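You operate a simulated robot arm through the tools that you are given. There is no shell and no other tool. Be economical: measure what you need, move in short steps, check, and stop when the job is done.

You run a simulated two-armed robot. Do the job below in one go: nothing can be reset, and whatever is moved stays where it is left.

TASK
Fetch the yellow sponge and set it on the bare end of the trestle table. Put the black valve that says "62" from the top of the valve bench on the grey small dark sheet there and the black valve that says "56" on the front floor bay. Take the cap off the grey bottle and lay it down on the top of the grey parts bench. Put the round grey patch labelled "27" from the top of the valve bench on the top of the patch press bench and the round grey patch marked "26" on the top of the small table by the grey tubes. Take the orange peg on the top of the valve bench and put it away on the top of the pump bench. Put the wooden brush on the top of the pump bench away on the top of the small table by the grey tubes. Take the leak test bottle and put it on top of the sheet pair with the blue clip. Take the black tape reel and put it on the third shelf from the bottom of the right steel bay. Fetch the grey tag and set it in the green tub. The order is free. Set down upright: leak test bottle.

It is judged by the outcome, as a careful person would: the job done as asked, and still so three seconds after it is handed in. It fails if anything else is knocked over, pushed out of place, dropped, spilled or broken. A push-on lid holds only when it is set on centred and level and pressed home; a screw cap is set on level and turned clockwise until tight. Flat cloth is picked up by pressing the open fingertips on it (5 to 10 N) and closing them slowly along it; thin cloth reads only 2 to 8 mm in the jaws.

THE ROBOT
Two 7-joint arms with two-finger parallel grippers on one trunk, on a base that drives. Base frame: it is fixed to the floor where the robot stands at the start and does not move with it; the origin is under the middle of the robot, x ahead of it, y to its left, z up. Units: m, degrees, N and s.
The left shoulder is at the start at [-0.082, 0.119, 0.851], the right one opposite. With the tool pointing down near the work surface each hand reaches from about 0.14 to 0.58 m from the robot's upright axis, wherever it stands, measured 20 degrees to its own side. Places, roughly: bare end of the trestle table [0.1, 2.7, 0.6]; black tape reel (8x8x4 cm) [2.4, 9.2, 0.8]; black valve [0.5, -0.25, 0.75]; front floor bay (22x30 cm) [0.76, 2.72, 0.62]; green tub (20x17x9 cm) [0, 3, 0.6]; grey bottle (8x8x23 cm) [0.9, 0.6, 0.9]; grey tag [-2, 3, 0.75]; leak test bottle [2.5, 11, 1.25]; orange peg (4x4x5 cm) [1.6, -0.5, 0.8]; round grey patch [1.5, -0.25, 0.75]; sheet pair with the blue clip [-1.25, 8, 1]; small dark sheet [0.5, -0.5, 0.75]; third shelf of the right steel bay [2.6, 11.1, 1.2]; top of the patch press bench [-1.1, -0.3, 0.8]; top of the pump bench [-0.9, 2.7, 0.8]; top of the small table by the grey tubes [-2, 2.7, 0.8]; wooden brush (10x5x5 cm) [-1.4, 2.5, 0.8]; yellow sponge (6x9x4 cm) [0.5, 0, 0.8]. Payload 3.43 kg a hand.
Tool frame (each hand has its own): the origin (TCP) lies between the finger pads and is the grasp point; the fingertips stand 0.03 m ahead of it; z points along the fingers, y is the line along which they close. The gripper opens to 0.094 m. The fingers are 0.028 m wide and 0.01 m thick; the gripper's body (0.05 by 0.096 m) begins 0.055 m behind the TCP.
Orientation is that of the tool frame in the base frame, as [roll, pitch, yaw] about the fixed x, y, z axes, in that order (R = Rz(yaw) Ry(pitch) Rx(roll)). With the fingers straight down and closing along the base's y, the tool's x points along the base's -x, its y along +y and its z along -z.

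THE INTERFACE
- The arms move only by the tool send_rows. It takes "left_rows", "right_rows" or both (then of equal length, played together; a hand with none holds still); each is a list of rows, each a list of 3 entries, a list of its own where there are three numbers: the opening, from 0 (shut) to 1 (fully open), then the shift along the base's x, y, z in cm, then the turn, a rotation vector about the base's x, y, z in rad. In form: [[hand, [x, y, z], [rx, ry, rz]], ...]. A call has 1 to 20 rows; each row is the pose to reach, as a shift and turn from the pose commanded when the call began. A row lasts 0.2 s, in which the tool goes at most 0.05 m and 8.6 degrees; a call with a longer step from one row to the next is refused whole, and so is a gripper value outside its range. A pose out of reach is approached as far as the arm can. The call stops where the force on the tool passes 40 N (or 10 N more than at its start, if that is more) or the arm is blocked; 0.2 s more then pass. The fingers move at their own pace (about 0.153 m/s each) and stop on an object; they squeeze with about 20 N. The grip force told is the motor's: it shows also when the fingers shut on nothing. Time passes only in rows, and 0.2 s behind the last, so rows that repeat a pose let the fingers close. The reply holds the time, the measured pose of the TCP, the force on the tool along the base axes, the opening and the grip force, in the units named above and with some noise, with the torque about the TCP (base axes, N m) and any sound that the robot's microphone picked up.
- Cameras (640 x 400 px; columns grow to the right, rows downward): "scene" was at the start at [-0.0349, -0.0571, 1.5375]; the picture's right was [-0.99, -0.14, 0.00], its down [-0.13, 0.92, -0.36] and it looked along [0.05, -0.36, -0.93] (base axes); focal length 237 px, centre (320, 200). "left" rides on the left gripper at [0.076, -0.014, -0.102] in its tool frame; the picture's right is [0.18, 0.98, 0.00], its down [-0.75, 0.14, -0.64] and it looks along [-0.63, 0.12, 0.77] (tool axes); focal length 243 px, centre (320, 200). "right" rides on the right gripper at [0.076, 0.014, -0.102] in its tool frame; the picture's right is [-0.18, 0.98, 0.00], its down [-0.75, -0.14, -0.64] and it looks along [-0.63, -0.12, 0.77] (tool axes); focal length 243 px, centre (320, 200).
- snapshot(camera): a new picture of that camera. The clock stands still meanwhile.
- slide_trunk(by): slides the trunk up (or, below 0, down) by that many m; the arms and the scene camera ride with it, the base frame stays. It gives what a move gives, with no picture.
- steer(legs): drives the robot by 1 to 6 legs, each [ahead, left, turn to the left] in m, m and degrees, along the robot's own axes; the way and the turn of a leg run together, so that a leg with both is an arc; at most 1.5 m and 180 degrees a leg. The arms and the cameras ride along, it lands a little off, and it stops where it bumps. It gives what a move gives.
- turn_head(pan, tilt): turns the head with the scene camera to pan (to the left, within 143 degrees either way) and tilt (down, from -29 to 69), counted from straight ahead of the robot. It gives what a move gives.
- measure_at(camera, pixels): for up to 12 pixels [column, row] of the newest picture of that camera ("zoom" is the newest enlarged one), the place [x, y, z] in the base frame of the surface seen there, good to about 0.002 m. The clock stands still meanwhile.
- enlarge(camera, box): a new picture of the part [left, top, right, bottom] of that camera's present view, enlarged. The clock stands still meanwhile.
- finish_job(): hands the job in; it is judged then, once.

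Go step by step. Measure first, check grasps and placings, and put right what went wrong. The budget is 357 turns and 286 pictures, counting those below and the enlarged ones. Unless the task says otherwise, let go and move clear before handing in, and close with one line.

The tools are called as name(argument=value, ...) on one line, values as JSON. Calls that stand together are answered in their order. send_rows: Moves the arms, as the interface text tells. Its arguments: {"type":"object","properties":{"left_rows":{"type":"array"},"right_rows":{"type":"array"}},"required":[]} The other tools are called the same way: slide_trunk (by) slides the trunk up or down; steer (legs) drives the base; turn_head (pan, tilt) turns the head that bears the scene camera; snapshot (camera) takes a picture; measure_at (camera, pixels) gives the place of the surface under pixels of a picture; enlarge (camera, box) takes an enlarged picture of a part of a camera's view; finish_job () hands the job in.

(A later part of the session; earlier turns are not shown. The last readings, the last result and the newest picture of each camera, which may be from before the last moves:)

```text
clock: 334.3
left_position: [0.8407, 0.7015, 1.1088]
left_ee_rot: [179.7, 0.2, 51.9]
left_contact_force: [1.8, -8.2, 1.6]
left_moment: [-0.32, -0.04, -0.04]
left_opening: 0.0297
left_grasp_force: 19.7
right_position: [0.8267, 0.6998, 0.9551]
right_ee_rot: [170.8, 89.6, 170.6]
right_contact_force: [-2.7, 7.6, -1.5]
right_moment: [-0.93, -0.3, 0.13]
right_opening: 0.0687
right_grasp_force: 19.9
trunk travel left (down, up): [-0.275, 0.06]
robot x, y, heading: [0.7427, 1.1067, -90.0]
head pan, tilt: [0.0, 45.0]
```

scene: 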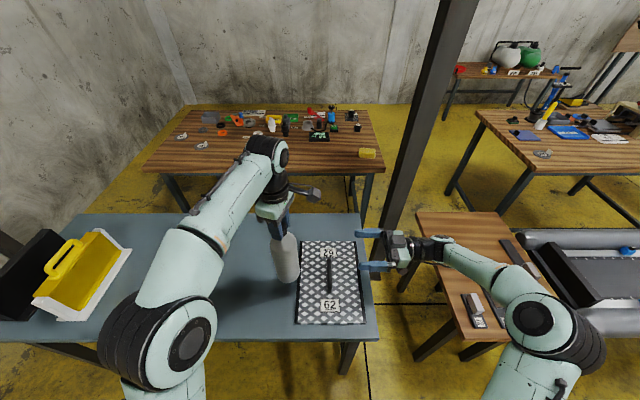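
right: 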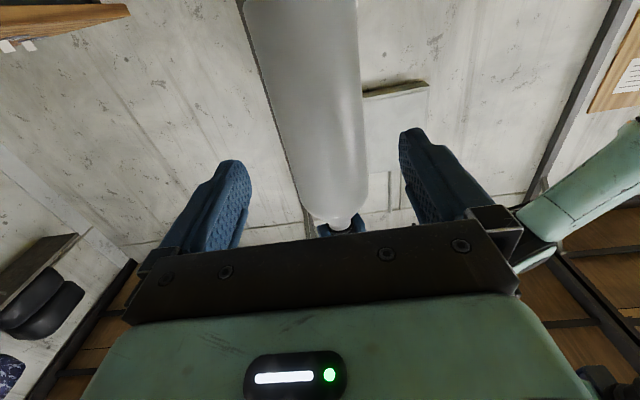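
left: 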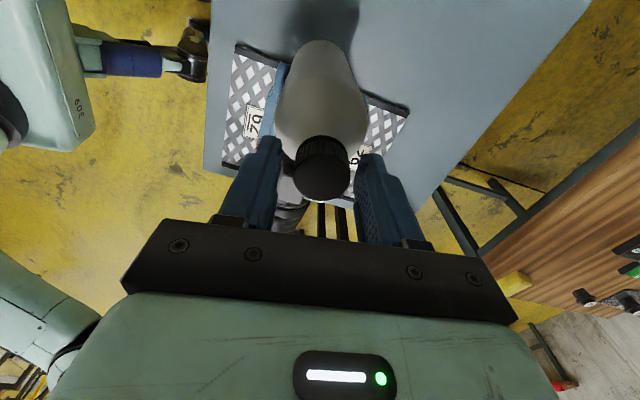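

send_rows(left_rows=[[0.3, [0, 0, 0.05], [0, 0, 0.148]], [0.3, [0, 0, 0.05], [0, 0, 0.296]], [0.3, [0, 0, 0.05], [0, 0, 0.444]], [0.3, [0, 0, 0.1], [0, 0, 0.592]], [0.3, [0, 0, 0.1], [0, 0, 0.74]], [0.3, [0, 0, 0.1], [0, 0, 0.888]], [0.3, [0, 0, 0.1], [0, 0, 1.036]], [0.3, [0, 0, 0.15], [0, 0, 1.184]], [0.3, [0, 0, 0.15], [0, 0, 1.332]], [0.3, [0, 0, 0.15], [0, 0, 1.48]], [0.3, [0, 0, 0.2], [0, 0, 1.628]], [0.3, [0, 0, 0.2], [0, 0, 1.776]], [0.3, [0, 0, 0.2], [0, 0, 1.92]]])

snapshot(camera="left")

enlarge(camera="scene", box=[230, 190, 390, 310])

```text
clock: 337.1
left_position: [0.8399, 0.7, 1.1109]
left_ee_rot: [179.6, 0.1, 161.8]
left_contact_force: [5.0, -2.8, -0.9]
left_moment: [-0.23, -0.3, 0.04]
left_opening: 0.0298
left_grasp_force: 20.2
right_position: [0.8266, 0.6995, 0.9554]
right_ee_rot: [163.7, 89.6, 163.5]
right_contact_force: [-5.6, 3.8, 0.2]
right_moment: [-0.22, -0.59, -0.01]
right_opening: 0.069
right_grasp_force: 19.7
trunk travel left (down, up): [-0.275, 0.06]
robot x, y, heading: [0.744, 1.1059, -90.1]
head pan, tilt: [0.0, 45.0]
```

```text
182 pictures are left
```

left: 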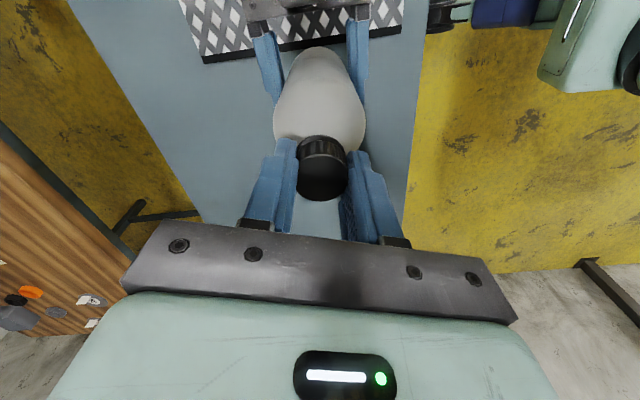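

```text
3.33 times, centred on (310, 250) of scene
```

zoom: 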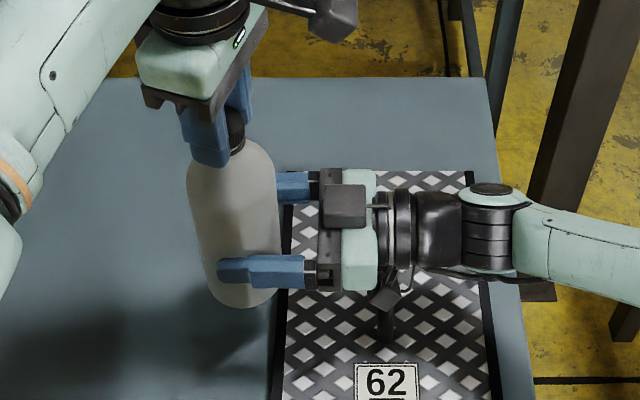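

Pull test: raise the left a few mm.

send_rows(left_rows=[[0.3, [0, 0, 0.2], [0, 0, 0]], [0.3, [0, 0, 0.4], [0, 0, 0]], [0.3, [0, 0, 0.4], [0, 0, 0]]])

```text
clock: 337.9
left_position: [0.8401, 0.6996, 1.1137]
left_ee_rot: [179.4, 0.1, 161.7]
left_contact_force: [4.3, -1.9, -12.9]
left_moment: [-0.1, -0.31, 0.01]
left_opening: 0.0297
left_grasp_force: 20.4
right_position: [0.8268, 0.6997, 0.9567]
right_ee_rot: [178.7, 89.8, 178.5]
right_contact_force: [-4.7, 1.8, 12.6]
right_moment: [-0.21, -0.53, 0.03]
right_opening: 0.0687
right_grasp_force: 20.3
trunk travel left (down, up): [-0.275, 0.06]
robot x, y, heading: [0.743, 1.105, -90.3]
head pan, tilt: [0.0, 45.0]
```

Still threaded (13 N). Relax, wind back and turn another cycle.

send_rows(left_rows=[[0.3, [0, 0, -0.3], [0, 0, 0]], [0.5, [0, 0, -0.3], [0, 0, 0]], [0.5, [0, 0, -0.3], [0, 0, -0.148]], [0.5, [0, 0, -0.3], [0, 0, -0.296]], [0.5, [0, 0, -0.3], [0, 0, -0.444]], [0.5, [0, 0, -0.3], [0, 0, -0.592]], [0.5, [0, 0, -0.3], [0, 0, -0.74]], [0.5, [0, 0, -0.3], [0, 0, -0.888]], [0.5, [0, 0, -0.3], [0, 0, -1.036]], [0.5, [0, 0, -0.3], [0, 0, -1.184]], [0.5, [0, 0, -0.3], [0, 0, -1.332]], [0.5, [0, 0, -0.3], [0, 0, -1.48]], [0.5, [0, 0, -0.3], [0, 0, -1.628]], [0.5, [0, 0, -0.3], [0, 0, -1.776]], [0.5, [0, 0, -0.3], [0, 0, -1.924]], [0.5, [0, 0, -0.3], [0, 0, -2.072]], [0.5, [0, 0, -0.3], [0, 0, -2.22]], [0.5, [0, 0, -0.3], [0, 0, -2.368]], [0.5, [0, 0, -0.3], [0, 0, -2.516]], [0.5, [0, 0, -0.3], [0, 0, -2.66]]])

snapshot(camera="left")

measure_at(camera="left", pixels=[[318, 180], [310, 185], [325, 175], [318, 100], [318, 125]])

send_rows(left_rows=[[0.3, [0, 0, 0], [0, 0, 0]], [0.3, [0, 0, 0], [0, 0, 0]], [0.3, [0, 0, 0], [0, 0, 0.148]], [0.3, [0, 0, 0], [0, 0, 0.296]], [0.3, [0, 0, 0], [0, 0, 0.444]], [0.3, [0, 0, 0], [0, 0, 0.592]], [0.3, [0, 0, 0], [0, 0, 0.74]], [0.3, [0, 0, 0.05], [0, 0, 0.888]], [0.3, [0, 0, 0.05], [0, 0, 1.036]], [0.3, [0, 0, 0.1], [0, 0, 1.184]], [0.3, [0, 0, 0.1], [0, 0, 1.332]], [0.3, [0, 0, 0.1], [0, 0, 1.48]], [0.3, [0, 0, 0.15], [0, 0, 1.628]], [0.3, [0, 0, 0.15], [0, 0, 1.776]], [0.3, [0, 0, 0.2], [0, 0, 1.924]], [0.3, [0, 0, 0.2], [0, 0, 2.072]], [0.3, [0, 0, 0.2], [0, 0, 2.22]], [0.3, [0, 0, 0.2], [0, 0, 2.368]], [0.3, [0, 0, 0.2], [0, 0, 2.516]], [0.3, [0, 0, 0.2], [0, 0, 2.66]]])

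```text
clock: 342.1
left_position: [0.8409, 0.7009, 1.1127]
left_ee_rot: [179.5, 0.1, 9.1]
left_contact_force: [-0.1, 0.0, 0.3]
left_moment: [0.04, 0.03, 0.02]
left_opening: 0.0469
left_grasp_force: 0.1
right_position: [0.8269, 0.7008, 0.9537]
right_ee_rot: [165.7, 89.6, 165.5]
right_contact_force: [-0.4, -1.0, -1.2]
right_moment: [-0.01, 0.03, -0.01]
right_opening: 0.0687
right_grasp_force: 19.5
trunk travel left (down, up): [-0.275, 0.06]
robot x, y, heading: [0.7393, 1.1047, -90.2]
head pan, tilt: [0.0, 45.0]
```

```text
180 pictures are left
```

left: 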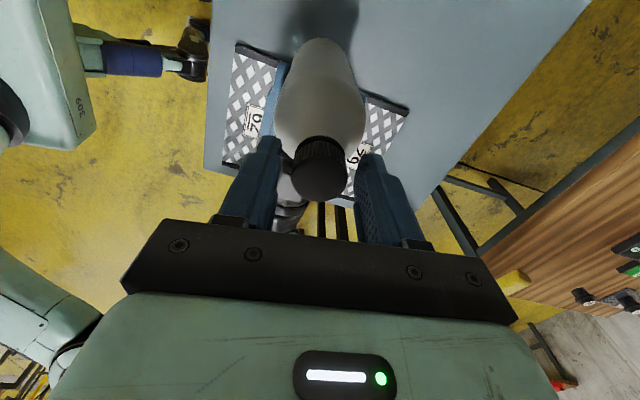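

```text
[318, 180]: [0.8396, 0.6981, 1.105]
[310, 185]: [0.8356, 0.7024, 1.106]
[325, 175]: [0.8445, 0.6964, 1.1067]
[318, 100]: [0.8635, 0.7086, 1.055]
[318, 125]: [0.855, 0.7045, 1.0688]
```

```text
clock: 346.3
left_position: [0.8396, 0.7012, 1.1137]
left_ee_rot: [179.6, 0.0, 161.8]
left_contact_force: [-2.1, -0.1, 0.1]
left_moment: [0.02, 0.03, -0.02]
left_opening: 0.0294
left_grasp_force: 19.4
right_position: [0.8282, 0.7, 0.9537]
right_ee_rot: [167.0, 89.5, 166.8]
right_contact_force: [2.9, -0.7, -0.6]
right_moment: [0.0, 0.41, 0.0]
right_opening: 0.0685
right_grasp_force: 20.3
trunk travel left (down, up): [-0.275, 0.06]
robot x, y, heading: [0.7435, 1.1091, -89.7]
head pan, tilt: [0.0, 45.0]
```

send_rows(left_rows=[[0.3, [0, 0, 0.3], [0, 0, 0]], [0.3, [0, 0, 0.6], [0, 0, 0]], [0.3, [0, 0, 0.6], [0, 0, 0]]])

```text
clock: 347.1
left_position: [0.8394, 0.6999, 1.1208]
left_ee_rot: [179.6, 0.1, 161.7]
left_contact_force: [-1.4, -1.7, -1.1]
left_moment: [-0.03, 0.06, 0.01]
left_opening: 0.03
left_grasp_force: 20.4
right_position: [0.827, 0.7012, 0.9542]
right_ee_rot: [168.3, 89.4, 168.1]
right_contact_force: [2.5, 0.8, 0.7]
right_moment: [-0.14, 0.29, -0.05]
right_opening: 0.0687
right_grasp_force: 20.3
trunk travel left (down, up): [-0.275, 0.06]
robot x, y, heading: [0.7431, 1.1032, -90.1]
head pan, tilt: [0.0, 45.0]
```

No resistance — free. Lift the cap clear and look.

send_rows(left_rows=[[0.3, [0, 0, 1.5], [0, 0, 0]], [0.3, [0, 0, 4], [0, 0, 0]], [0.3, [0, 0, 8], [0, 0, 0]], [0.3, [2, 0, 10], [0, 0, 0]]])

enlarge(camera="scene", box=[210, 170, 390, 310])

snapshot(camera="left")

```text
clock: 348.1
left_position: [0.8398, 0.6999, 1.1908]
left_ee_rot: [179.7, 0.1, 161.5]
left_contact_force: [0.7, 0.5, 0.1]
left_moment: [0.01, -0.01, 0.01]
left_opening: 0.0297
left_grasp_force: 20.0
left hand out of reach, approached as far as the arm can: row 3, 4
right_position: [0.827, 0.7009, 0.955]
right_ee_rot: [166.9, 89.5, 166.9]
right_contact_force: [0.6, 0.3, -1.2]
right_moment: [0.02, 0.01, 0.04]
right_opening: 0.0685
right_grasp_force: 19.9
trunk travel left (down, up): [-0.275, 0.06]
robot x, y, heading: [0.742, 1.1084, -90.0]
head pan, tilt: [0.0, 45.0]
```

```text
2.86 times, centred on (300, 240) of scene
```

zoom: 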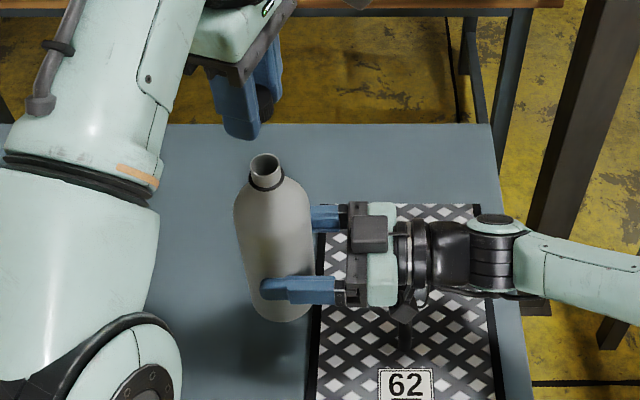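

```text
178 pictures are left
```

left: 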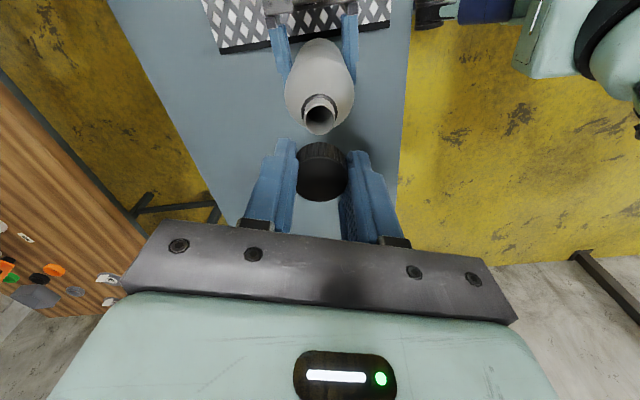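

Cap off. The right hand's lower box prevents lowering the bottle itself, so: left lays the cap on the bench at ≈(1.02,0.68), then takes the bottle by its neck. Move the cap.

send_rows(left_rows=[[0.3, [4.5, -0.5, 0], [0, 0, 0]], [0.3, [9, -1, 0], [0, 0, 0]], [0.3, [13.5, -1.5, -1], [0, 0, 0]], [0.3, [18, -2, -3], [0, 0, 0]], [0.3, [18, -2, -7], [0, 0, 0]], [0.3, [18, -2, -11], [0, 0, 0]], [0.3, [18, -2, -15], [0, 0, 0]], [0.3, [18, -2, -19], [0, 0, 0]], [0.3, [18, -2, -23], [0, 0, 0]], [0.3, [18, -2, -27], [0, 0, 0]], [0.3, [18, -2, -31], [0, 0, 0]], [0.3, [18, -2, -35], [0, 0, 0]]])

snapshot(camera="left")

```text
clock: 350.7
left_position: [1.0208, 0.6793, 0.8393]
left_ee_rot: [179.7, 0.1, 161.7]
left_contact_force: [0.3, 1.1, 0.1]
left_moment: [0.04, 0.01, 0.02]
left_opening: 0.0297
left_grasp_force: 19.4
right_position: [0.8275, 0.6984, 0.9538]
right_ee_rot: [163.2, 89.6, 163.0]
right_contact_force: [0.1, -0.4, -0.9]
right_moment: [0.0, 0.03, 0.01]
right_opening: 0.0685
right_grasp_force: 20.0
trunk travel left (down, up): [-0.275, 0.06]
robot x, y, heading: [0.7451, 1.1053, -90.2]
head pan, tilt: [0.0, 45.0]
```

```text
177 pictures are left
```

left: 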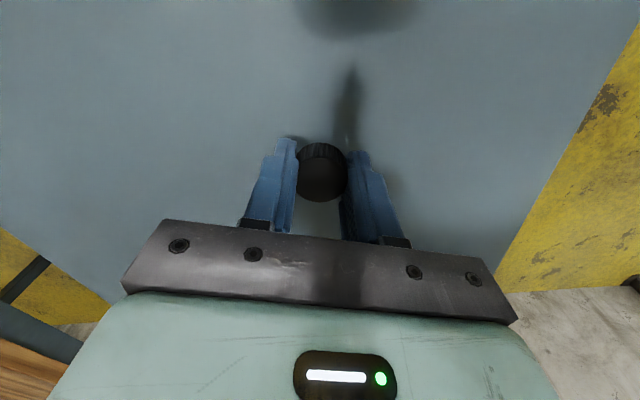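

send_rows(left_rows=[[0.3, [0, 0, -1.5], [0, 0, 0]], [0.3, [0, 0, -2.2], [0, 0, 0]], [0.3, [0, 0, -2.6], [0, 0, 0]], [0.3, [0, 0, -2.9], [0, 0, 0]], [0.3, [0, 0, -3.1], [0, 0, 0]]])

```text
clock: 351.9
left_position: [1.0199, 0.6801, 0.8103]
left_ee_rot: [179.7, 0.1, 161.7]
left_contact_force: [0.3, 1.6, 7.1]
left_moment: [-0.04, 0.13, -0.07]
left_opening: 0.0299
left_grasp_force: 19.7
right_position: [0.8272, 0.7009, 0.9553]
right_ee_rot: [169.6, 89.7, 169.4]
right_contact_force: [0.1, -1.0, -1.0]
right_moment: [-0.02, 0.02, 0.02]
right_opening: 0.0687
right_grasp_force: 19.6
trunk travel left (down, up): [-0.275, 0.06]
robot x, y, heading: [0.7409, 1.1051, -90.0]
head pan, tilt: [0.0, 45.0]
```

Cap touches the bench. Release, rise and go over the bottle neck.

send_rows(left_rows=[[0.4, [0, 0, 0], [0, 0, 0]], [0.55, [0, 0, 0], [0, 0, 0]], [0.55, [0, 0, 3], [0, 0, 0]], [0.55, [0, 0, 7], [0, 0, -0.14]], [0.55, [0, 0, 11], [0, 0, -0.28]], [0.55, [0, 0, 15], [0, 0, -0.42]], [0.55, [0, 0, 19], [0, 0, -0.56]], [0.55, [0, 0, 23], [0, 0, -0.7]], [0.55, [0, 0, 27], [0, 0, -0.84]], [0.55, [0, 0, 31], [0, 0, -0.98]], [0.55, [0, 0, 35], [0, 0, -1.12]], [0.55, [-4.5, 0.5, 36], [0, 0, -1.26]], [0.55, [-9, 1, 36], [0, 0, -1.26]], [0.55, [-13.5, 1.5, 36], [0, 0, -1.26]], [0.55, [-18, 2, 36], [0, 0, -1.26]], [0.55, [-18, 2, 36], [0, 0, -1.26]]])

snapshot(camera="left")

snapshot(camera="scene")

```text
clock: 355.3
left_position: [0.84, 0.7008, 1.1691]
left_ee_rot: [179.5, 0.1, 89.5]
left_contact_force: [1.1, 0.2, -0.3]
left_moment: [-0.01, 0.03, 0.0]
left_opening: 0.052
left_grasp_force: 0.2
right_position: [0.8274, 0.6998, 0.9547]
right_ee_rot: [167.2, 89.6, 167.1]
right_contact_force: [0.7, 0.4, -0.5]
right_moment: [-0.01, 0.0, -0.02]
right_opening: 0.0686
right_grasp_force: 20.1
trunk travel left (down, up): [-0.275, 0.06]
robot x, y, heading: [0.7424, 1.1055, -90.2]
head pan, tilt: [0.0, 45.0]
```

```text
176 pictures are left
```

left: 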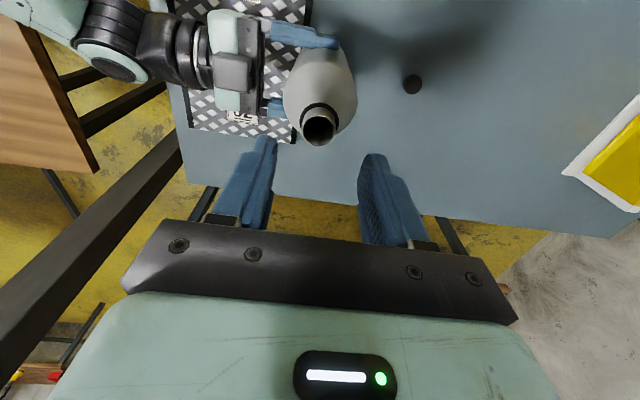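

```text
175 pictures are left
```

scene: 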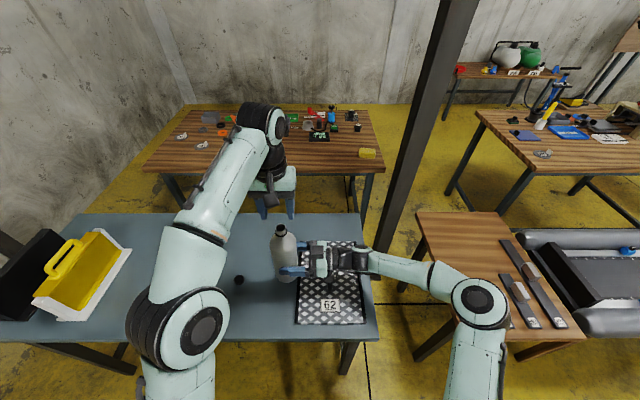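

Cap lies on the bench (412,85). Measure the neck in the left view.

measure_at(camera="left", pixels=[[305, 128], [335, 128], [320, 144], [320, 108], [412, 85], [320, 95]])

```text
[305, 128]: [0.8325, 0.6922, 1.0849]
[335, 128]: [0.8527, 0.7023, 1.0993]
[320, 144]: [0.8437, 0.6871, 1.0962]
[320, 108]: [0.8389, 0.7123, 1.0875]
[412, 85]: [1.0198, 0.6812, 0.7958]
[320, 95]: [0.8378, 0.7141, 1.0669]
```

Neck at (0.842,0.700), rim 1.099. Descend to 1.103 and close.

send_rows(left_rows=[[0.55, [0.1, 0, -3], [0, 0, 0]], [0.55, [0.1, 0, -6.5], [0, 0, 0]], [0.4, [0.1, 0, -6.5], [0, 0, 0]], [0.1, [0.1, 0, -6.5], [0, 0, 0]], [0.1, [0.1, 0, -6.5], [0, 0, 0]]])

snapshot(camera="left")

```text
clock: 356.5
left_position: [0.8411, 0.7007, 1.1044]
left_ee_rot: [179.7, 0.1, 89.4]
left_contact_force: [-2.8, 0.3, 0.1]
left_moment: [-0.04, 0.1, -0.01]
left_opening: 0.0269
left_grasp_force: 19.9
right_position: [0.8269, 0.6999, 0.9557]
right_ee_rot: [164.7, 89.6, 164.5]
right_contact_force: [2.3, -0.6, -0.7]
right_moment: [0.11, 0.24, 0.0]
right_opening: 0.0685
right_grasp_force: 20.2
trunk travel left (down, up): [-0.275, 0.06]
robot x, y, heading: [0.7393, 1.1068, -90.1]
head pan, tilt: [0.0, 45.0]
```

```text
174 pictures are left
```

left: 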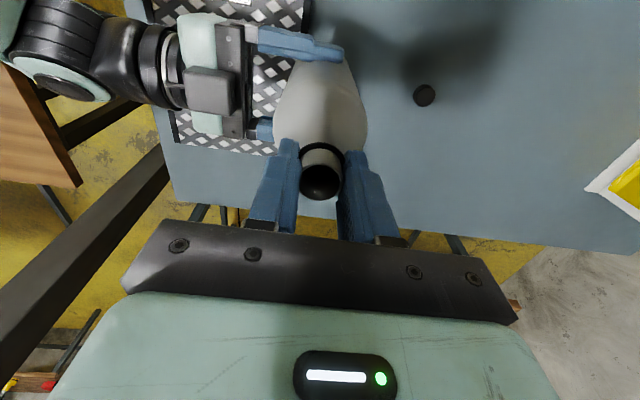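

Neck held. Right opens and withdraws west.

send_rows(right_rows=[[0.85, [0, 0, 0], [0, 0, 0]], [1, [0, 0, 0], [0, 0, 0]], [1, [-3, 0, 0], [0, 0, 0]], [1, [-7, 0, 0], [0, 0, 0]], [1, [-11, 0, 0.5], [0, 0, 0]], [1, [-15, 0, 2], [0, 0, 0]], [1, [-19, 0, 4], [0, 0, 0]]])

send_rows(left_rows=[[0.1, [1.5, -2.3, 0], [0, 0, 0]], [0.1, [3, -4.6, -1], [0, 0, 0]], [0.1, [4.4, -7, -3], [0, 0, 0]], [0.1, [4.4, -7, -6], [0, 0, 0]], [0.1, [4.4, -7, -8], [0, 0, 0]], [0.1, [4.4, -7, -8.7], [0, 0, 0]]])

snapshot(camera="scene")

```text
clock: 358.1
left_position: [0.8416, 0.7007, 1.104]
left_ee_rot: [179.6, 0.1, 89.5]
left_contact_force: [-0.8, 0.0, 0.0]
left_moment: [0.0, -0.02, -0.02]
left_opening: 0.0264
left_grasp_force: 20.5
right_position: [0.6366, 0.7009, 0.9953]
right_ee_rot: [161.6, 89.6, 161.5]
right_contact_force: [-0.1, -1.0, -0.2]
right_moment: [0.03, 0.0, 0.0]
right_opening: 0.0942
right_grasp_force: 0.2
trunk travel left (down, up): [-0.275, 0.06]
robot x, y, heading: [0.7467, 1.1049, -90.0]
head pan, tilt: [0.0, 45.0]
```

```text
clock: 359.5
left_position: [0.8852, 0.6305, 1.0179]
left_ee_rot: [179.7, 0.1, 89.5]
left_contact_force: [-0.4, 0.7, 1.1]
left_moment: [0.01, 0.02, -0.01]
left_opening: 0.0266
left_grasp_force: 20.3
right_position: [0.6377, 0.7004, 0.9959]
right_ee_rot: [166.9, 89.7, 166.6]
right_contact_force: [0.2, 0.5, 0.6]
right_moment: [0.01, 0.01, 0.0]
right_opening: 0.0939
right_grasp_force: 0.0
trunk travel left (down, up): [-0.275, 0.06]
robot x, y, heading: [0.7413, 1.106, -90.4]
head pan, tilt: [0.0, 45.0]
```

```text
173 pictures are left
```

scene: 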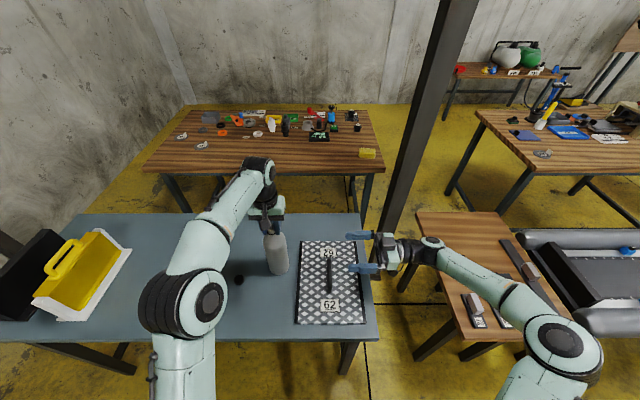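

send_rows(left_rows=[[0.1, [0, 0, -0.3], [0, 0, 0]], [0.1, [0, 0, -0.5], [0, 0, 0]], [0.1, [0, 0, -0.7], [0, 0, 0]]])

```text
clock: 360.3
left_position: [0.8865, 0.6312, 1.0127]
left_ee_rot: [179.7, 0.5, 89.6]
left_contact_force: [3.0, 1.7, 19.4]
left_moment: [0.32, -0.11, 0.02]
left_opening: 0.0267
left_grasp_force: 20.1
right_position: [0.639, 0.7015, 0.9951]
right_ee_rot: [176.2, 89.6, 176.0]
right_contact_force: [0.3, -0.9, 0.4]
right_moment: [0.02, -0.02, 0.0]
right_opening: 0.0941
right_grasp_force: 0.0
trunk travel left (down, up): [-0.275, 0.06]
robot x, y, heading: [0.7426, 1.1075, -90.1]
head pan, tilt: [0.0, 45.0]
```

Bottle stands (19 N). Release and rise; also restore the right hand's roll.

send_rows(left_rows=[[0.1, [0, 0, 0.2], [0, 0, 0]], [0.4, [0, 0, 0.2], [0, 0, 0]], [0.6, [0, 0, 0.2], [0, 0, 0]], [0.6, [0, 0, 4], [0, 0, 0]], [0.6, [0, 0, 8], [0, 0, 0]], [0.6, [0, 0, 12], [0, 0, 0]], [0.6, [1, 4, 14], [0, 0, 0]], [0.6, [2, 8, 15], [0, 0, 0]], [0.6, [3, 12, 15], [0, 0, 0]], [0.6, [4, 16, 15], [0, 0, 0]], [0.6, [4, 20, 15], [0, 0, 0]]], right_rows=[[1, [-1, 1, 1], [0, 0.143, 0]], [1, [-2, 2, 2], [0, 0.286, 0]], [1, [-3, 3, 3], [0, 0.428, 0]], [1, [-4, 4, 4], [0, 0.571, 0]], [1, [-5, 5, 5], [0, 0.714, 0]], [1, [-6, 5, 6], [0, 0.857, 0]], [1, [-7, 5, 7], [0, 1, 0]], [1, [-8, 5, 8], [0, 1.142, 0]], [1, [-9, 5, 9], [0, 1.285, 0]], [1, [-10, 5, 11], [0, 1.428, 0]], [1, [-11, 5, 12], [0, 1.57, 0]]])

snapshot(camera="scene")

```text
clock: 362.7
left_position: [0.9269, 0.8326, 1.1606]
left_ee_rot: [179.6, 0.1, 89.4]
left_contact_force: [0.4, 0.4, 0.1]
left_moment: [-0.01, 0.0, 0.01]
left_opening: 0.0567
left_grasp_force: 0.1
left hand out of reach, approached as far as the arm can: row 6
right_position: [0.5267, 0.7521, 1.1162]
right_ee_rot: [-179.7, -0.6, 179.8]
right_contact_force: [-1.1, 0.2, -0.3]
right_moment: [0.0, 0.0, 0.02]
right_opening: 0.0938
right_grasp_force: 0.1
trunk travel left (down, up): [-0.275, 0.06]
robot x, y, heading: [0.7447, 1.1041, -90.0]
head pan, tilt: [0.0, 45.0]
```

```text
172 pictures are left
```

scene: 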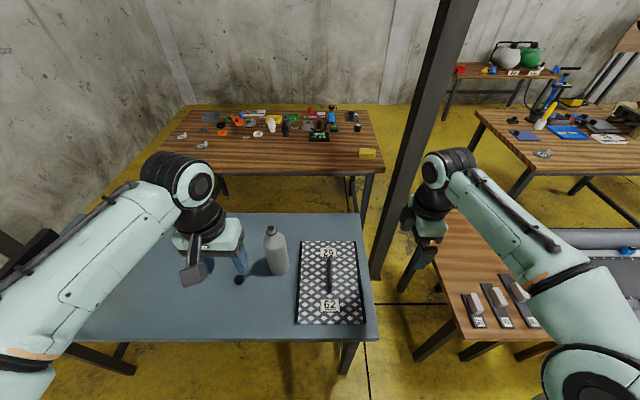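

Bottle stands open, cap on the bench. Restore the right hand and drive back round (east, south, west) to the sponge.

send_rows(right_rows=[[0.8, [0.5, 1, 0], [0, 0, -0.143]], [0.8, [1, 2, 0], [0, 0, -0.286]], [0.8, [1.5, 3, 0], [0, 0, -0.428]], [0.8, [2, 4, 0], [0, 0, -0.571]], [0.8, [2.5, 5, 0], [0, 0, -0.714]], [0.8, [3, 6, 0], [0, 0, -0.857]], [0.8, [3, 7, 0], [0, 0, -1]], [0.8, [3, 8, 0], [0, 0, -1.142]], [0.8, [3, 9, 0], [0, 0, -1.285]], [0.8, [3, 10, 0], [0, 0, -1.428]], [0.8, [3, 11, 0], [0, 0, -1.567]]], left_rows=[[0.9, [0, 1, -1], [0, 0, 0]], [0.9, [0, 2, -2], [0, 0, 0]], [0.9, [0, 3, -3], [0, 0, 0]], [0.9, [0, 4, -4], [0, 0, 0]], [0.9, [0, 4, -5], [0, 0, 0]], [0.9, [0, 4, -5], [0, 0, 0]], [0.9, [0, 4, -5], [0, 0, 0]], [0.9, [0, 4, -5], [0, 0, 0]], [0.9, [0, 4, -5], [0, 0, 0]], [0.9, [0, 4, -5], [0, 0, 0]], [0.9, [0, 4, -5], [0, 0, 0]]])

steer(legs=[[-0.4, 0, 0], [0, 1.48, 0], [1.3, 0, 0], [1.32, 0, 0], [0, -1.1, 0], [0, -1.05, 0]])

```text
clock: 365.1
left_position: [0.9255, 0.8716, 1.1124]
left_ee_rot: [179.6, 0.1, 89.5]
left_contact_force: [0.0, -0.6, -0.3]
left_moment: [0.02, -0.04, -0.03]
left_opening: 0.0845
left_grasp_force: 0.2
right_position: [0.5562, 0.8615, 1.1153]
right_ee_rot: [-179.8, -0.4, 89.9]
right_contact_force: [-0.5, 0.2, 0.1]
right_moment: [0.01, 0.03, 0.01]
right_opening: 0.0753
right_grasp_force: 0.1
trunk travel left (down, up): [-0.275, 0.06]
robot x, y, heading: [0.7417, 1.1084, -90.0]
head pan, tilt: [0.0, 45.0]
```

```text
clock: 411.3
left_position: [0.2608, -1.3035, 1.1096]
left_ee_rot: [179.5, 0.0, 88.5]
left_contact_force: [-0.7, 1.3, -0.8]
left_moment: [0.03, -0.02, 0.0]
left_opening: 0.0846
left_grasp_force: 0.2
right_position: [-0.1087, -1.3083, 1.1156]
right_ee_rot: [-179.8, -0.5, 89.1]
right_contact_force: [-0.6, -0.1, 0.1]
right_moment: [0.04, -0.01, 0.01]
right_opening: 0.0751
right_grasp_force: 0.1
trunk travel left (down, up): [-0.275, 0.06]
robot x, y, heading: [0.0796, -1.0655, -91.0]
head pan, tilt: [0.0, 45.0]
```

steer(legs=[[0, 0, 91], [0, 0.9, 0]])

snapshot(camera="scene")

```text
clock: 423.4
left_position: [0.318, 0.0155, 1.1108]
left_ee_rot: [179.6, 0.0, 179.5]
left_contact_force: [-0.6, 0.1, 0.3]
left_moment: [0.01, 0.0, -0.02]
left_opening: 0.085
left_grasp_force: 0.0
right_position: [0.3281, -0.3538, 1.1149]
right_ee_rot: [-179.9, -0.4, -180.0]
right_contact_force: [0.1, -0.3, 1.3]
right_moment: [-0.03, -0.03, 0.0]
right_opening: 0.0751
right_grasp_force: 0.0
trunk travel left (down, up): [-0.275, 0.06]
robot x, y, heading: [0.0836, -0.1673, -0.1]
head pan, tilt: [0.0, 45.0]
```

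```text
171 pictures are left
```

scene: 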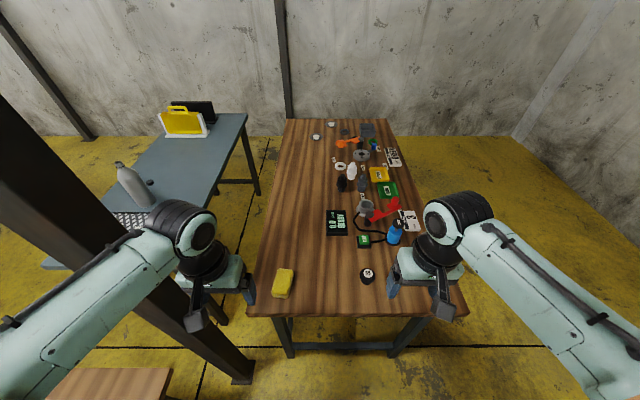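

enlarge(camera="scene", box=[255, 255, 319, 311])

measure_at(camera="zoom", pixels=[[230, 170], [370, 180], [270, 230], [190, 380], [310, 380], [330, 250], [240, 300]])

```text
7.14 times, centred on (287, 283) of scene
```

zoom: 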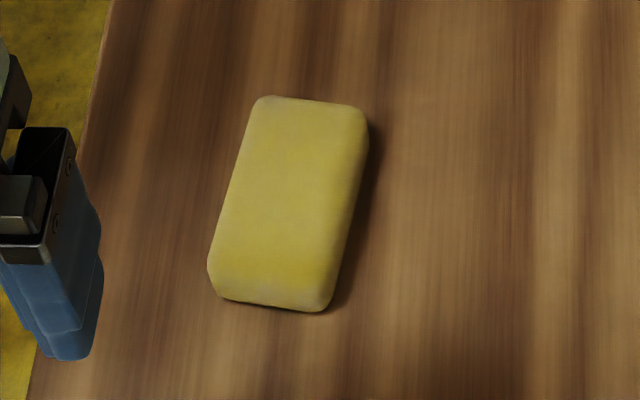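

```text
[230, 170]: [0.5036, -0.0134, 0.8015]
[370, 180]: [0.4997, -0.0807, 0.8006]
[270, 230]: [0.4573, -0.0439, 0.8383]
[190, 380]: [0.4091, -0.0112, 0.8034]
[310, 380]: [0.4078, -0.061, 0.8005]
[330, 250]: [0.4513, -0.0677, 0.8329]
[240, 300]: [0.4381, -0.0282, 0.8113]
```

send_rows(left_rows=[[0.95, [3, -1.3, -3.2], [0, 0, 0]], [0.95, [6, -2.6, -6.4], [0, 0, 0]], [0.95, [9, -3.9, -9.6], [0, 0, 0]], [0.95, [12, -5.2, -12.8], [0, 0, 0]], [0.95, [15, -6.5, -15], [0, 0, 0]], [0.95, [15, -6.5, -15], [0, 0, 0]]])

snapshot(camera="left")

```text
clock: 424.8
left_position: [0.4688, -0.0494, 0.9599]
left_ee_rot: [179.6, 0.1, 179.5]
left_contact_force: [0.6, 0.4, 0.4]
left_moment: [-0.01, -0.05, -0.02]
left_opening: 0.0894
left_grasp_force: 0.1
right_position: [0.3291, -0.3531, 1.1145]
right_ee_rot: [-179.9, -0.3, -179.9]
right_contact_force: [0.0, 0.2, 0.0]
right_moment: [-0.05, -0.02, 0.01]
right_opening: 0.0749
right_grasp_force: 0.0
trunk travel left (down, up): [-0.275, 0.06]
robot x, y, heading: [0.0851, -0.1675, 0.1]
head pan, tilt: [0.0, 45.0]
```

```text
169 pictures are left
```

left: 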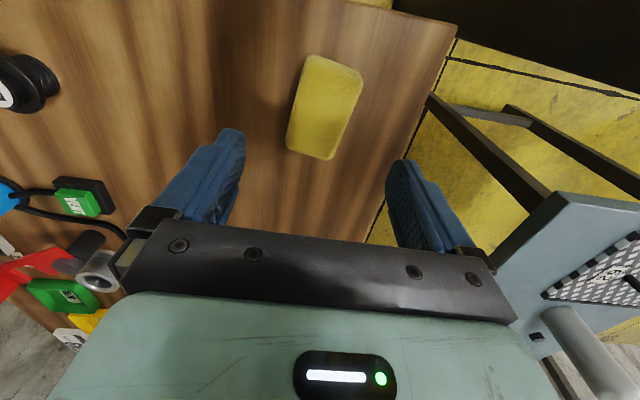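

measure_at(camera="left", pixels=[[312, 60], [360, 75], [290, 148], [330, 155], [325, 108], [302, 105], [348, 115]])

```text
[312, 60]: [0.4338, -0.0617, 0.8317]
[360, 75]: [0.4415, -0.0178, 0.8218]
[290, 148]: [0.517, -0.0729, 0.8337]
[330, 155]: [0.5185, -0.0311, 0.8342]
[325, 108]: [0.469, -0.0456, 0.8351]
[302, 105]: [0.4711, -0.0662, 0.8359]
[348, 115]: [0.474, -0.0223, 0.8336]
```

Sponge centre (0.477,-0.045), axis turned −9°. Descend, grip, lift.

send_rows(left_rows=[[0.95, [0.8, 0.4, -3], [0, 0, -0.14]], [0.95, [0.8, 0.4, -7], [0, 0, -0.15]], [0.95, [0.8, 0.4, -11], [0, 0, -0.15]], [0.95, [0.8, 0.4, -12.3], [0, 0, -0.15]], [0.6, [0.8, 0.4, -12.3], [0, 0, -0.15]], [0.4, [0.8, 0.4, -12.3], [0, 0, -0.15]], [0.4, [0.8, 0.4, -12.3], [0, 0, -0.15]], [0.4, [0.8, 0.4, -9], [0, 0, -0.15]], [0.4, [0.8, 0.4, -5], [0, 0, -0.15]], [0.4, [0, 0.4, -1], [0, 0, -0.15]], [0.4, [-3, 1, 3], [0, 0, -0.15]], [0.4, [-6, 2, 6], [0, 0, -0.15]], [0.4, [-9, 3, 9], [0, 0, -0.15]], [0.4, [-12, 4, 12], [0, 0, -0.15]], [0.4, [-15, 5, 14], [0, 0, -0.15]]])

snapshot(camera="left")

```text
refused: row 11 steps farther than a row can; nothing moved
```

```text
168 pictures are left
```

left: 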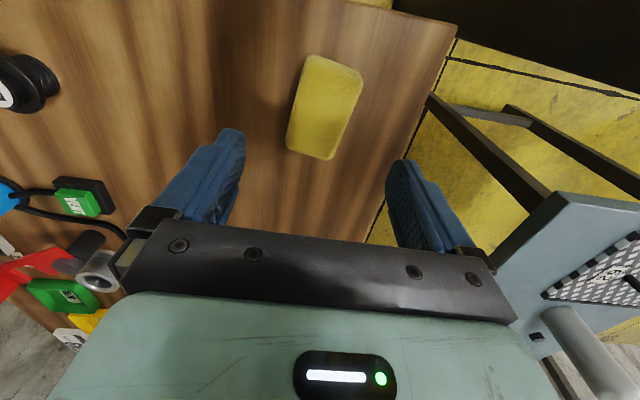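

send_rows(left_rows=[[0.95, [0.8, 0.4, -3], [0, 0, -0.14]], [0.95, [0.8, 0.4, -7], [0, 0, -0.15]], [0.95, [0.8, 0.4, -11], [0, 0, -0.15]], [0.95, [0.8, 0.4, -12.3], [0, 0, -0.15]], [0.6, [0.8, 0.4, -12.3], [0, 0, -0.15]], [0.4, [0.8, 0.4, -12.3], [0, 0, -0.15]], [0.4, [0.8, 0.4, -12.3], [0, 0, -0.15]], [0.4, [0.8, 0.4, -9], [0, 0, -0.15]], [0.4, [0.8, 0.4, -5], [0, 0, -0.15]], [0.4, [0, 0.4, -1], [0, 0, -0.15]], [0.4, [-2.5, 1, 2], [0, 0, -0.15]], [0.4, [-5, 2, 5], [0, 0, -0.15]], [0.4, [-8, 3, 8], [0, 0, -0.15]], [0.4, [-11, 4, 11], [0, 0, -0.15]], [0.4, [-14, 5, 14], [0, 0, -0.15]]])

snapshot(camera="left")

```text
clock: 428.0
left_position: [0.3283, 0.0, 1.102]
left_ee_rot: [179.6, 0.2, 170.9]
left_contact_force: [0.0, 0.1, 0.2]
left_moment: [-0.03, 0.03, -0.05]
left_opening: 0.0595
left_grasp_force: 20.0
right_position: [0.3284, -0.3524, 1.1147]
right_ee_rot: [-179.8, -0.4, -179.9]
right_contact_force: [0.8, -0.2, 0.2]
right_moment: [0.0, 0.0, 0.01]
right_opening: 0.0751
right_grasp_force: 0.2
trunk travel left (down, up): [-0.275, 0.06]
robot x, y, heading: [0.0836, -0.1655, -0.2]
head pan, tilt: [0.0, 45.0]
```

```text
167 pictures are left
```

left: 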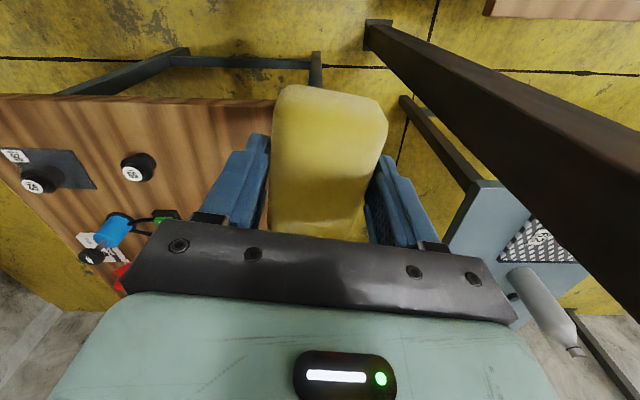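

Sponge held. Drive to the far end for patch 26.

steer(legs=[[0, -0.92, 0], [1.0, 0, 0], [1.0, 0, 0], [0, 0.7, 0], [0, 0, 180]])

snapshot(camera="scene")

```text
clock: 459.6
left_position: [1.8427, -0.579, 1.1021]
left_ee_rot: [179.6, 0.1, -8.9]
left_contact_force: [-0.2, 0.7, -0.2]
left_moment: [0.02, -0.01, -0.01]
left_opening: 0.0593
left_grasp_force: 19.5
right_position: [1.8407, -0.2256, 1.1147]
right_ee_rot: [-179.8, -0.5, 0.3]
right_contact_force: [0.1, -0.4, 0.2]
right_moment: [0.01, -0.01, -0.01]
right_opening: 0.0752
right_grasp_force: 0.1
trunk travel left (down, up): [-0.275, 0.06]
robot x, y, heading: [2.0884, -0.4098, -179.9]
head pan, tilt: [0.0, 45.0]
```

```text
166 pictures are left
```

scene: 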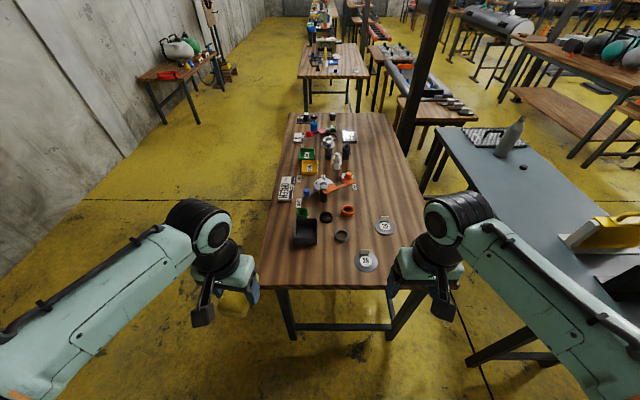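

send_rows(right_rows=[[0.4, [-2.5, -0.2, -1.5], [0, 0, 0.143]], [0.4, [-5, -0.4, -3], [0, 0, 0.286]], [0.4, [-7.4, -0.6, -4.5], [0, 0, 0.428]], [0.4, [-9.8, -0.8, -6], [0, 0, 0.571]], [0.4, [-12.3, -1, -7.5], [0, 0, 0.714]], [0.4, [-14.7, -1.2, -9], [0, 0, 0.857]], [0.4, [-17.2, -1.4, -10.5], [0, 0, 1]], [0.4, [-19.6, -1.6, -12], [0, 0, 1.142]], [0.4, [-22, -1.8, -13.5], [0, 0, 1.285]], [0.4, [-24.5, -2, -15], [0, 0, 1.428]], [0.4, [-27, -2.1, -16.5], [0, 0, 1.567]], [0.4, [-27, -2.1, -16.5], [0, 0, 1.567]]])

snapshot(camera="right")

```text
clock: 462.1
left_position: [1.843, -0.578, 1.1018]
left_ee_rot: [179.5, 0.1, -8.8]
left_contact_force: [0.2, -0.4, -0.1]
left_moment: [0.01, -0.01, -0.04]
left_opening: 0.0592
left_grasp_force: 20.2
right_position: [1.5698, -0.245, 0.9494]
right_ee_rot: [-179.8, -0.4, 90.2]
right_contact_force: [0.5, 0.0, 0.3]
right_moment: [-0.06, 0.04, -0.02]
right_opening: 0.0375
right_grasp_force: 0.0
trunk travel left (down, up): [-0.275, 0.06]
robot x, y, heading: [2.0881, -0.4067, -179.8]
head pan, tilt: [0.0, 45.0]
```

```text
165 pictures are left
```

right: 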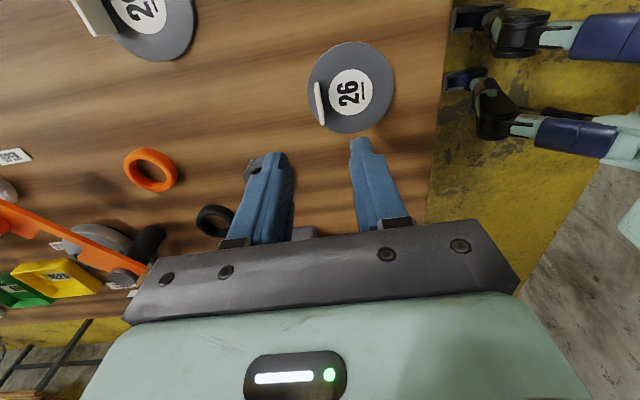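

"26" confirmed, same geometry as before. Descend, grip, lift.

send_rows(right_rows=[[0.4, [0, 0, -4], [0, 0, 0]], [0.4, [0.1, 0, -8], [0, 0, 0]], [0.4, [0.1, 0, -10.6], [0, 0, 0]], [0.2, [0.1, 0, -10.6], [0, 0, 0]], [0, [0.1, 0, -10.6], [0, 0, 0]], [0, [0.1, 0, -10.6], [0, 0, 0]], [0, [0.1, 0, -8], [0, 0, 0]], [0, [0.1, 0, -4], [0, 0, 0]], [0, [2, 0, 0], [0, 0, 0]], [0, [5, 0, 3], [0, 0, 0]], [0, [8, 0, 6], [0, 0, 0]], [0, [11, 0, 9], [0, 0, 0]], [0, [14, 0, 12], [0, 0, 0]], [0, [18, 0, 14], [0, 0, 0]], [0, [22, 0, 16], [0, 0, 0]]])

snapshot(camera="right")

```text
clock: 465.4
left_position: [1.8423, -0.5786, 1.1021]
left_ee_rot: [179.6, 0.2, -8.9]
left_contact_force: [0.3, 0.8, -0.7]
left_moment: [0.03, 0.0, -0.01]
left_opening: 0.0596
left_grasp_force: 19.9
right_position: [1.7924, -0.2453, 1.1094]
right_ee_rot: [-179.8, -0.5, 90.0]
right_contact_force: [0.5, 0.5, 1.3]
right_moment: [0.03, 0.07, 0.0]
right_opening: 0.0028
right_grasp_force: 19.9
trunk travel left (down, up): [-0.275, 0.06]
robot x, y, heading: [2.0888, -0.4085, -180.0]
head pan, tilt: [0.0, 45.0]
```

```text
164 pictures are left
```

right: 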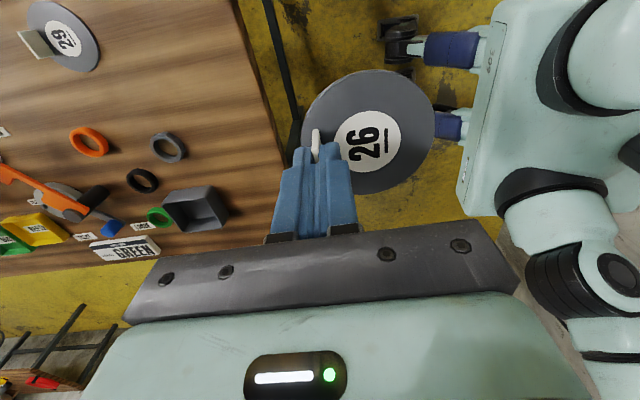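

26 held. Drive north to the trestle table.

steer(legs=[[0, -1.0, 0], [0, -1.05, 0], [0, 0, -90], [0, 1.4, 0], [0, 0.4, 0]])

turn_head(pan=5, tilt=40)

snapshot(camera="scene")

```text
clock: 503.0
left_position: [0.1001, 1.8541, 1.1018]
left_ee_rot: [179.5, 0.1, -98.3]
left_contact_force: [-0.2, -0.3, -0.1]
left_moment: [0.03, 0.0, 0.02]
left_opening: 0.0598
left_grasp_force: 20.1
right_position: [0.4343, 1.9089, 1.1099]
right_ee_rot: [-179.7, -0.5, 0.6]
right_contact_force: [0.2, -0.4, -0.3]
right_moment: [0.0, -0.02, -0.03]
right_opening: 0.0028
right_grasp_force: 20.5
trunk travel left (down, up): [-0.275, 0.06]
robot x, y, heading: [0.2714, 1.6128, 90.8]
head pan, tilt: [0.0, 45.0]
```

```text
clock: 503.7
left_position: [0.1013, 1.8547, 1.1011]
left_ee_rot: [179.7, 0.1, -98.4]
left_contact_force: [-0.2, -0.1, -0.8]
left_moment: [-0.05, 0.0, 0.01]
left_opening: 0.0596
left_grasp_force: 19.6
right_position: [0.434, 1.9091, 1.11]
right_ee_rot: [-179.9, -0.5, 0.6]
right_contact_force: [0.2, -0.2, -1.0]
right_moment: [-0.06, 0.0, 0.02]
right_opening: 0.0031
right_grasp_force: 19.9
trunk travel left (down, up): [-0.275, 0.06]
robot x, y, heading: [0.2717, 1.6121, 90.8]
head pan, tilt: [5.0, 40.0]
```

```text
163 pictures are left
```

scene: 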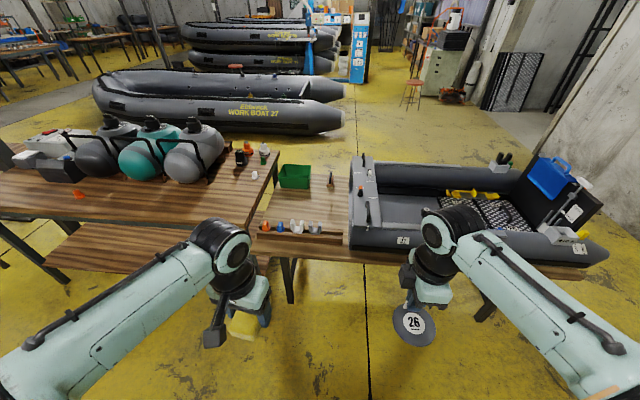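

enlarge(camera="scene", box=[230, 140, 400, 270])

measure_at(camera="scene", pixels=[[310, 205], [285, 205], [340, 205], [300, 190], [330, 190], [260, 245], [345, 235], [292, 275], [330, 180], [280, 175], [312, 178]])

```text
3.08 times, centred on (315, 205) of scene
```

zoom: 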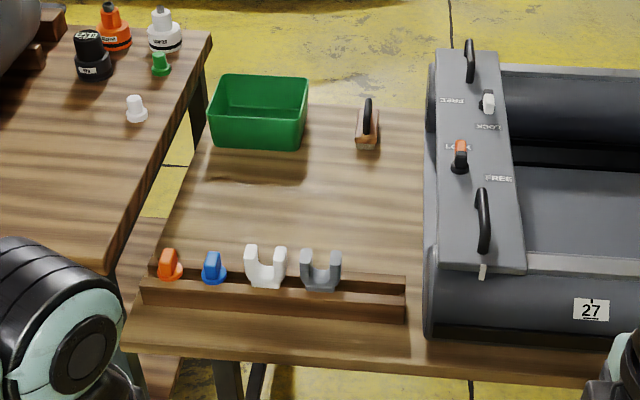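

```text
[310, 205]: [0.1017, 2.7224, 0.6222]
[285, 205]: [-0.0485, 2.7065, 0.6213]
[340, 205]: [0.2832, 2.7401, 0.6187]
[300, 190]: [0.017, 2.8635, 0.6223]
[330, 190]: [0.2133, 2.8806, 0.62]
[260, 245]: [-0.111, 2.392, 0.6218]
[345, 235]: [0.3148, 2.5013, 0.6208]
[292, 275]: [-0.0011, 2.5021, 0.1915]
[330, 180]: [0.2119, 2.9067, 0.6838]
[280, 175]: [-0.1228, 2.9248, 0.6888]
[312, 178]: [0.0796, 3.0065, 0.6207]
```

Bare area around (0.1,2.66), top 0.621. Drive up, lower the trunk, and place the sponge.

steer(legs=[[0.5, 0, 0]])

slide_trunk(by=-0.13)

send_rows(left_rows=[[0.4, [0, 4, 0], [0, 0, 0]], [0.4, [0, 8, 0], [0, 0, 0]], [0.4, [0, 12, 0], [0, 0, 0]], [0.4, [0, 16, -2], [0, 0, 0]], [0.4, [0, 20, -4], [0, 0, 0]], [0.4, [0, 24, -6], [0, 0, 0]], [0.4, [0, 28, -8], [0, 0, 0]], [0.4, [0, 30, -10], [0, 0, 0]]])

snapshot(camera="scene")

snapshot(camera="left")

```text
clock: 506.6
left_position: [0.0943, 2.3522, 1.1012]
left_ee_rot: [179.6, 0.1, -98.2]
left_contact_force: [-0.6, 0.7, 0.2]
left_moment: [0.01, -0.01, 0.02]
left_opening: 0.0595
left_grasp_force: 20.2
right_position: [0.4274, 2.4069, 1.1093]
right_ee_rot: [-179.8, -0.4, 0.9]
right_contact_force: [-0.4, -0.2, -0.5]
right_moment: [0.0, 0.0, -0.01]
right_opening: 0.0031
right_grasp_force: 19.6
trunk travel left (down, up): [-0.275, 0.06]
robot x, y, heading: [0.2667, 2.1133, 90.8]
head pan, tilt: [5.0, 40.0]
```

```text
clock: 508.2
left_position: [0.0956, 2.352, 0.9714]
left_ee_rot: [179.7, 0.1, -98.3]
left_contact_force: [0.3, 0.2, -0.9]
left_moment: [0.01, -0.02, -0.01]
left_opening: 0.0594
left_grasp_force: 20.1
right_position: [0.4269, 2.4073, 0.9802]
right_ee_rot: [-179.8, -0.4, 0.7]
right_contact_force: [-0.7, 0.1, 0.2]
right_moment: [0.02, -0.03, -0.01]
right_opening: 0.0028
right_grasp_force: 19.3
trunk travel left (down, up): [-0.145, 0.19]
robot x, y, heading: [0.2655, 2.1052, 90.8]
head pan, tilt: [5.0, 40.0]
```

```text
clock: 510.0
left_position: [0.0904, 2.6111, 0.8802]
left_ee_rot: [179.6, 0.1, -98.2]
left_contact_force: [-0.3, 0.8, 0.0]
left_moment: [0.02, 0.04, 0.0]
left_opening: 0.0594
left_grasp_force: 20.5
left hand out of reach, approached as far as the arm can: row 7, 8
right_position: [0.4264, 2.4071, 0.9799]
right_ee_rot: [-179.8, -0.4, 0.8]
right_contact_force: [0.6, 0.2, -0.6]
right_moment: [0.01, 0.02, 0.01]
right_opening: 0.003
right_grasp_force: 20.1
trunk travel left (down, up): [-0.145, 0.19]
robot x, y, heading: [0.2641, 2.1093, 90.6]
head pan, tilt: [5.0, 40.0]
```

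```text
161 pictures are left
```

scene: 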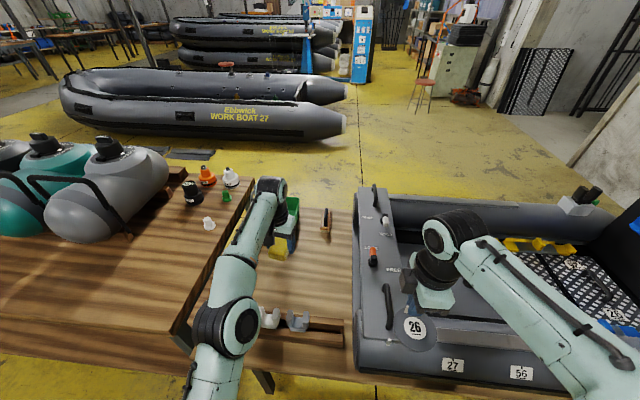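

```text
160 pictures are left
```

left: 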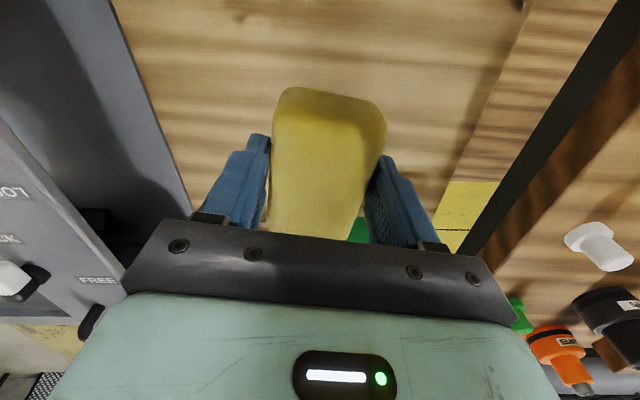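

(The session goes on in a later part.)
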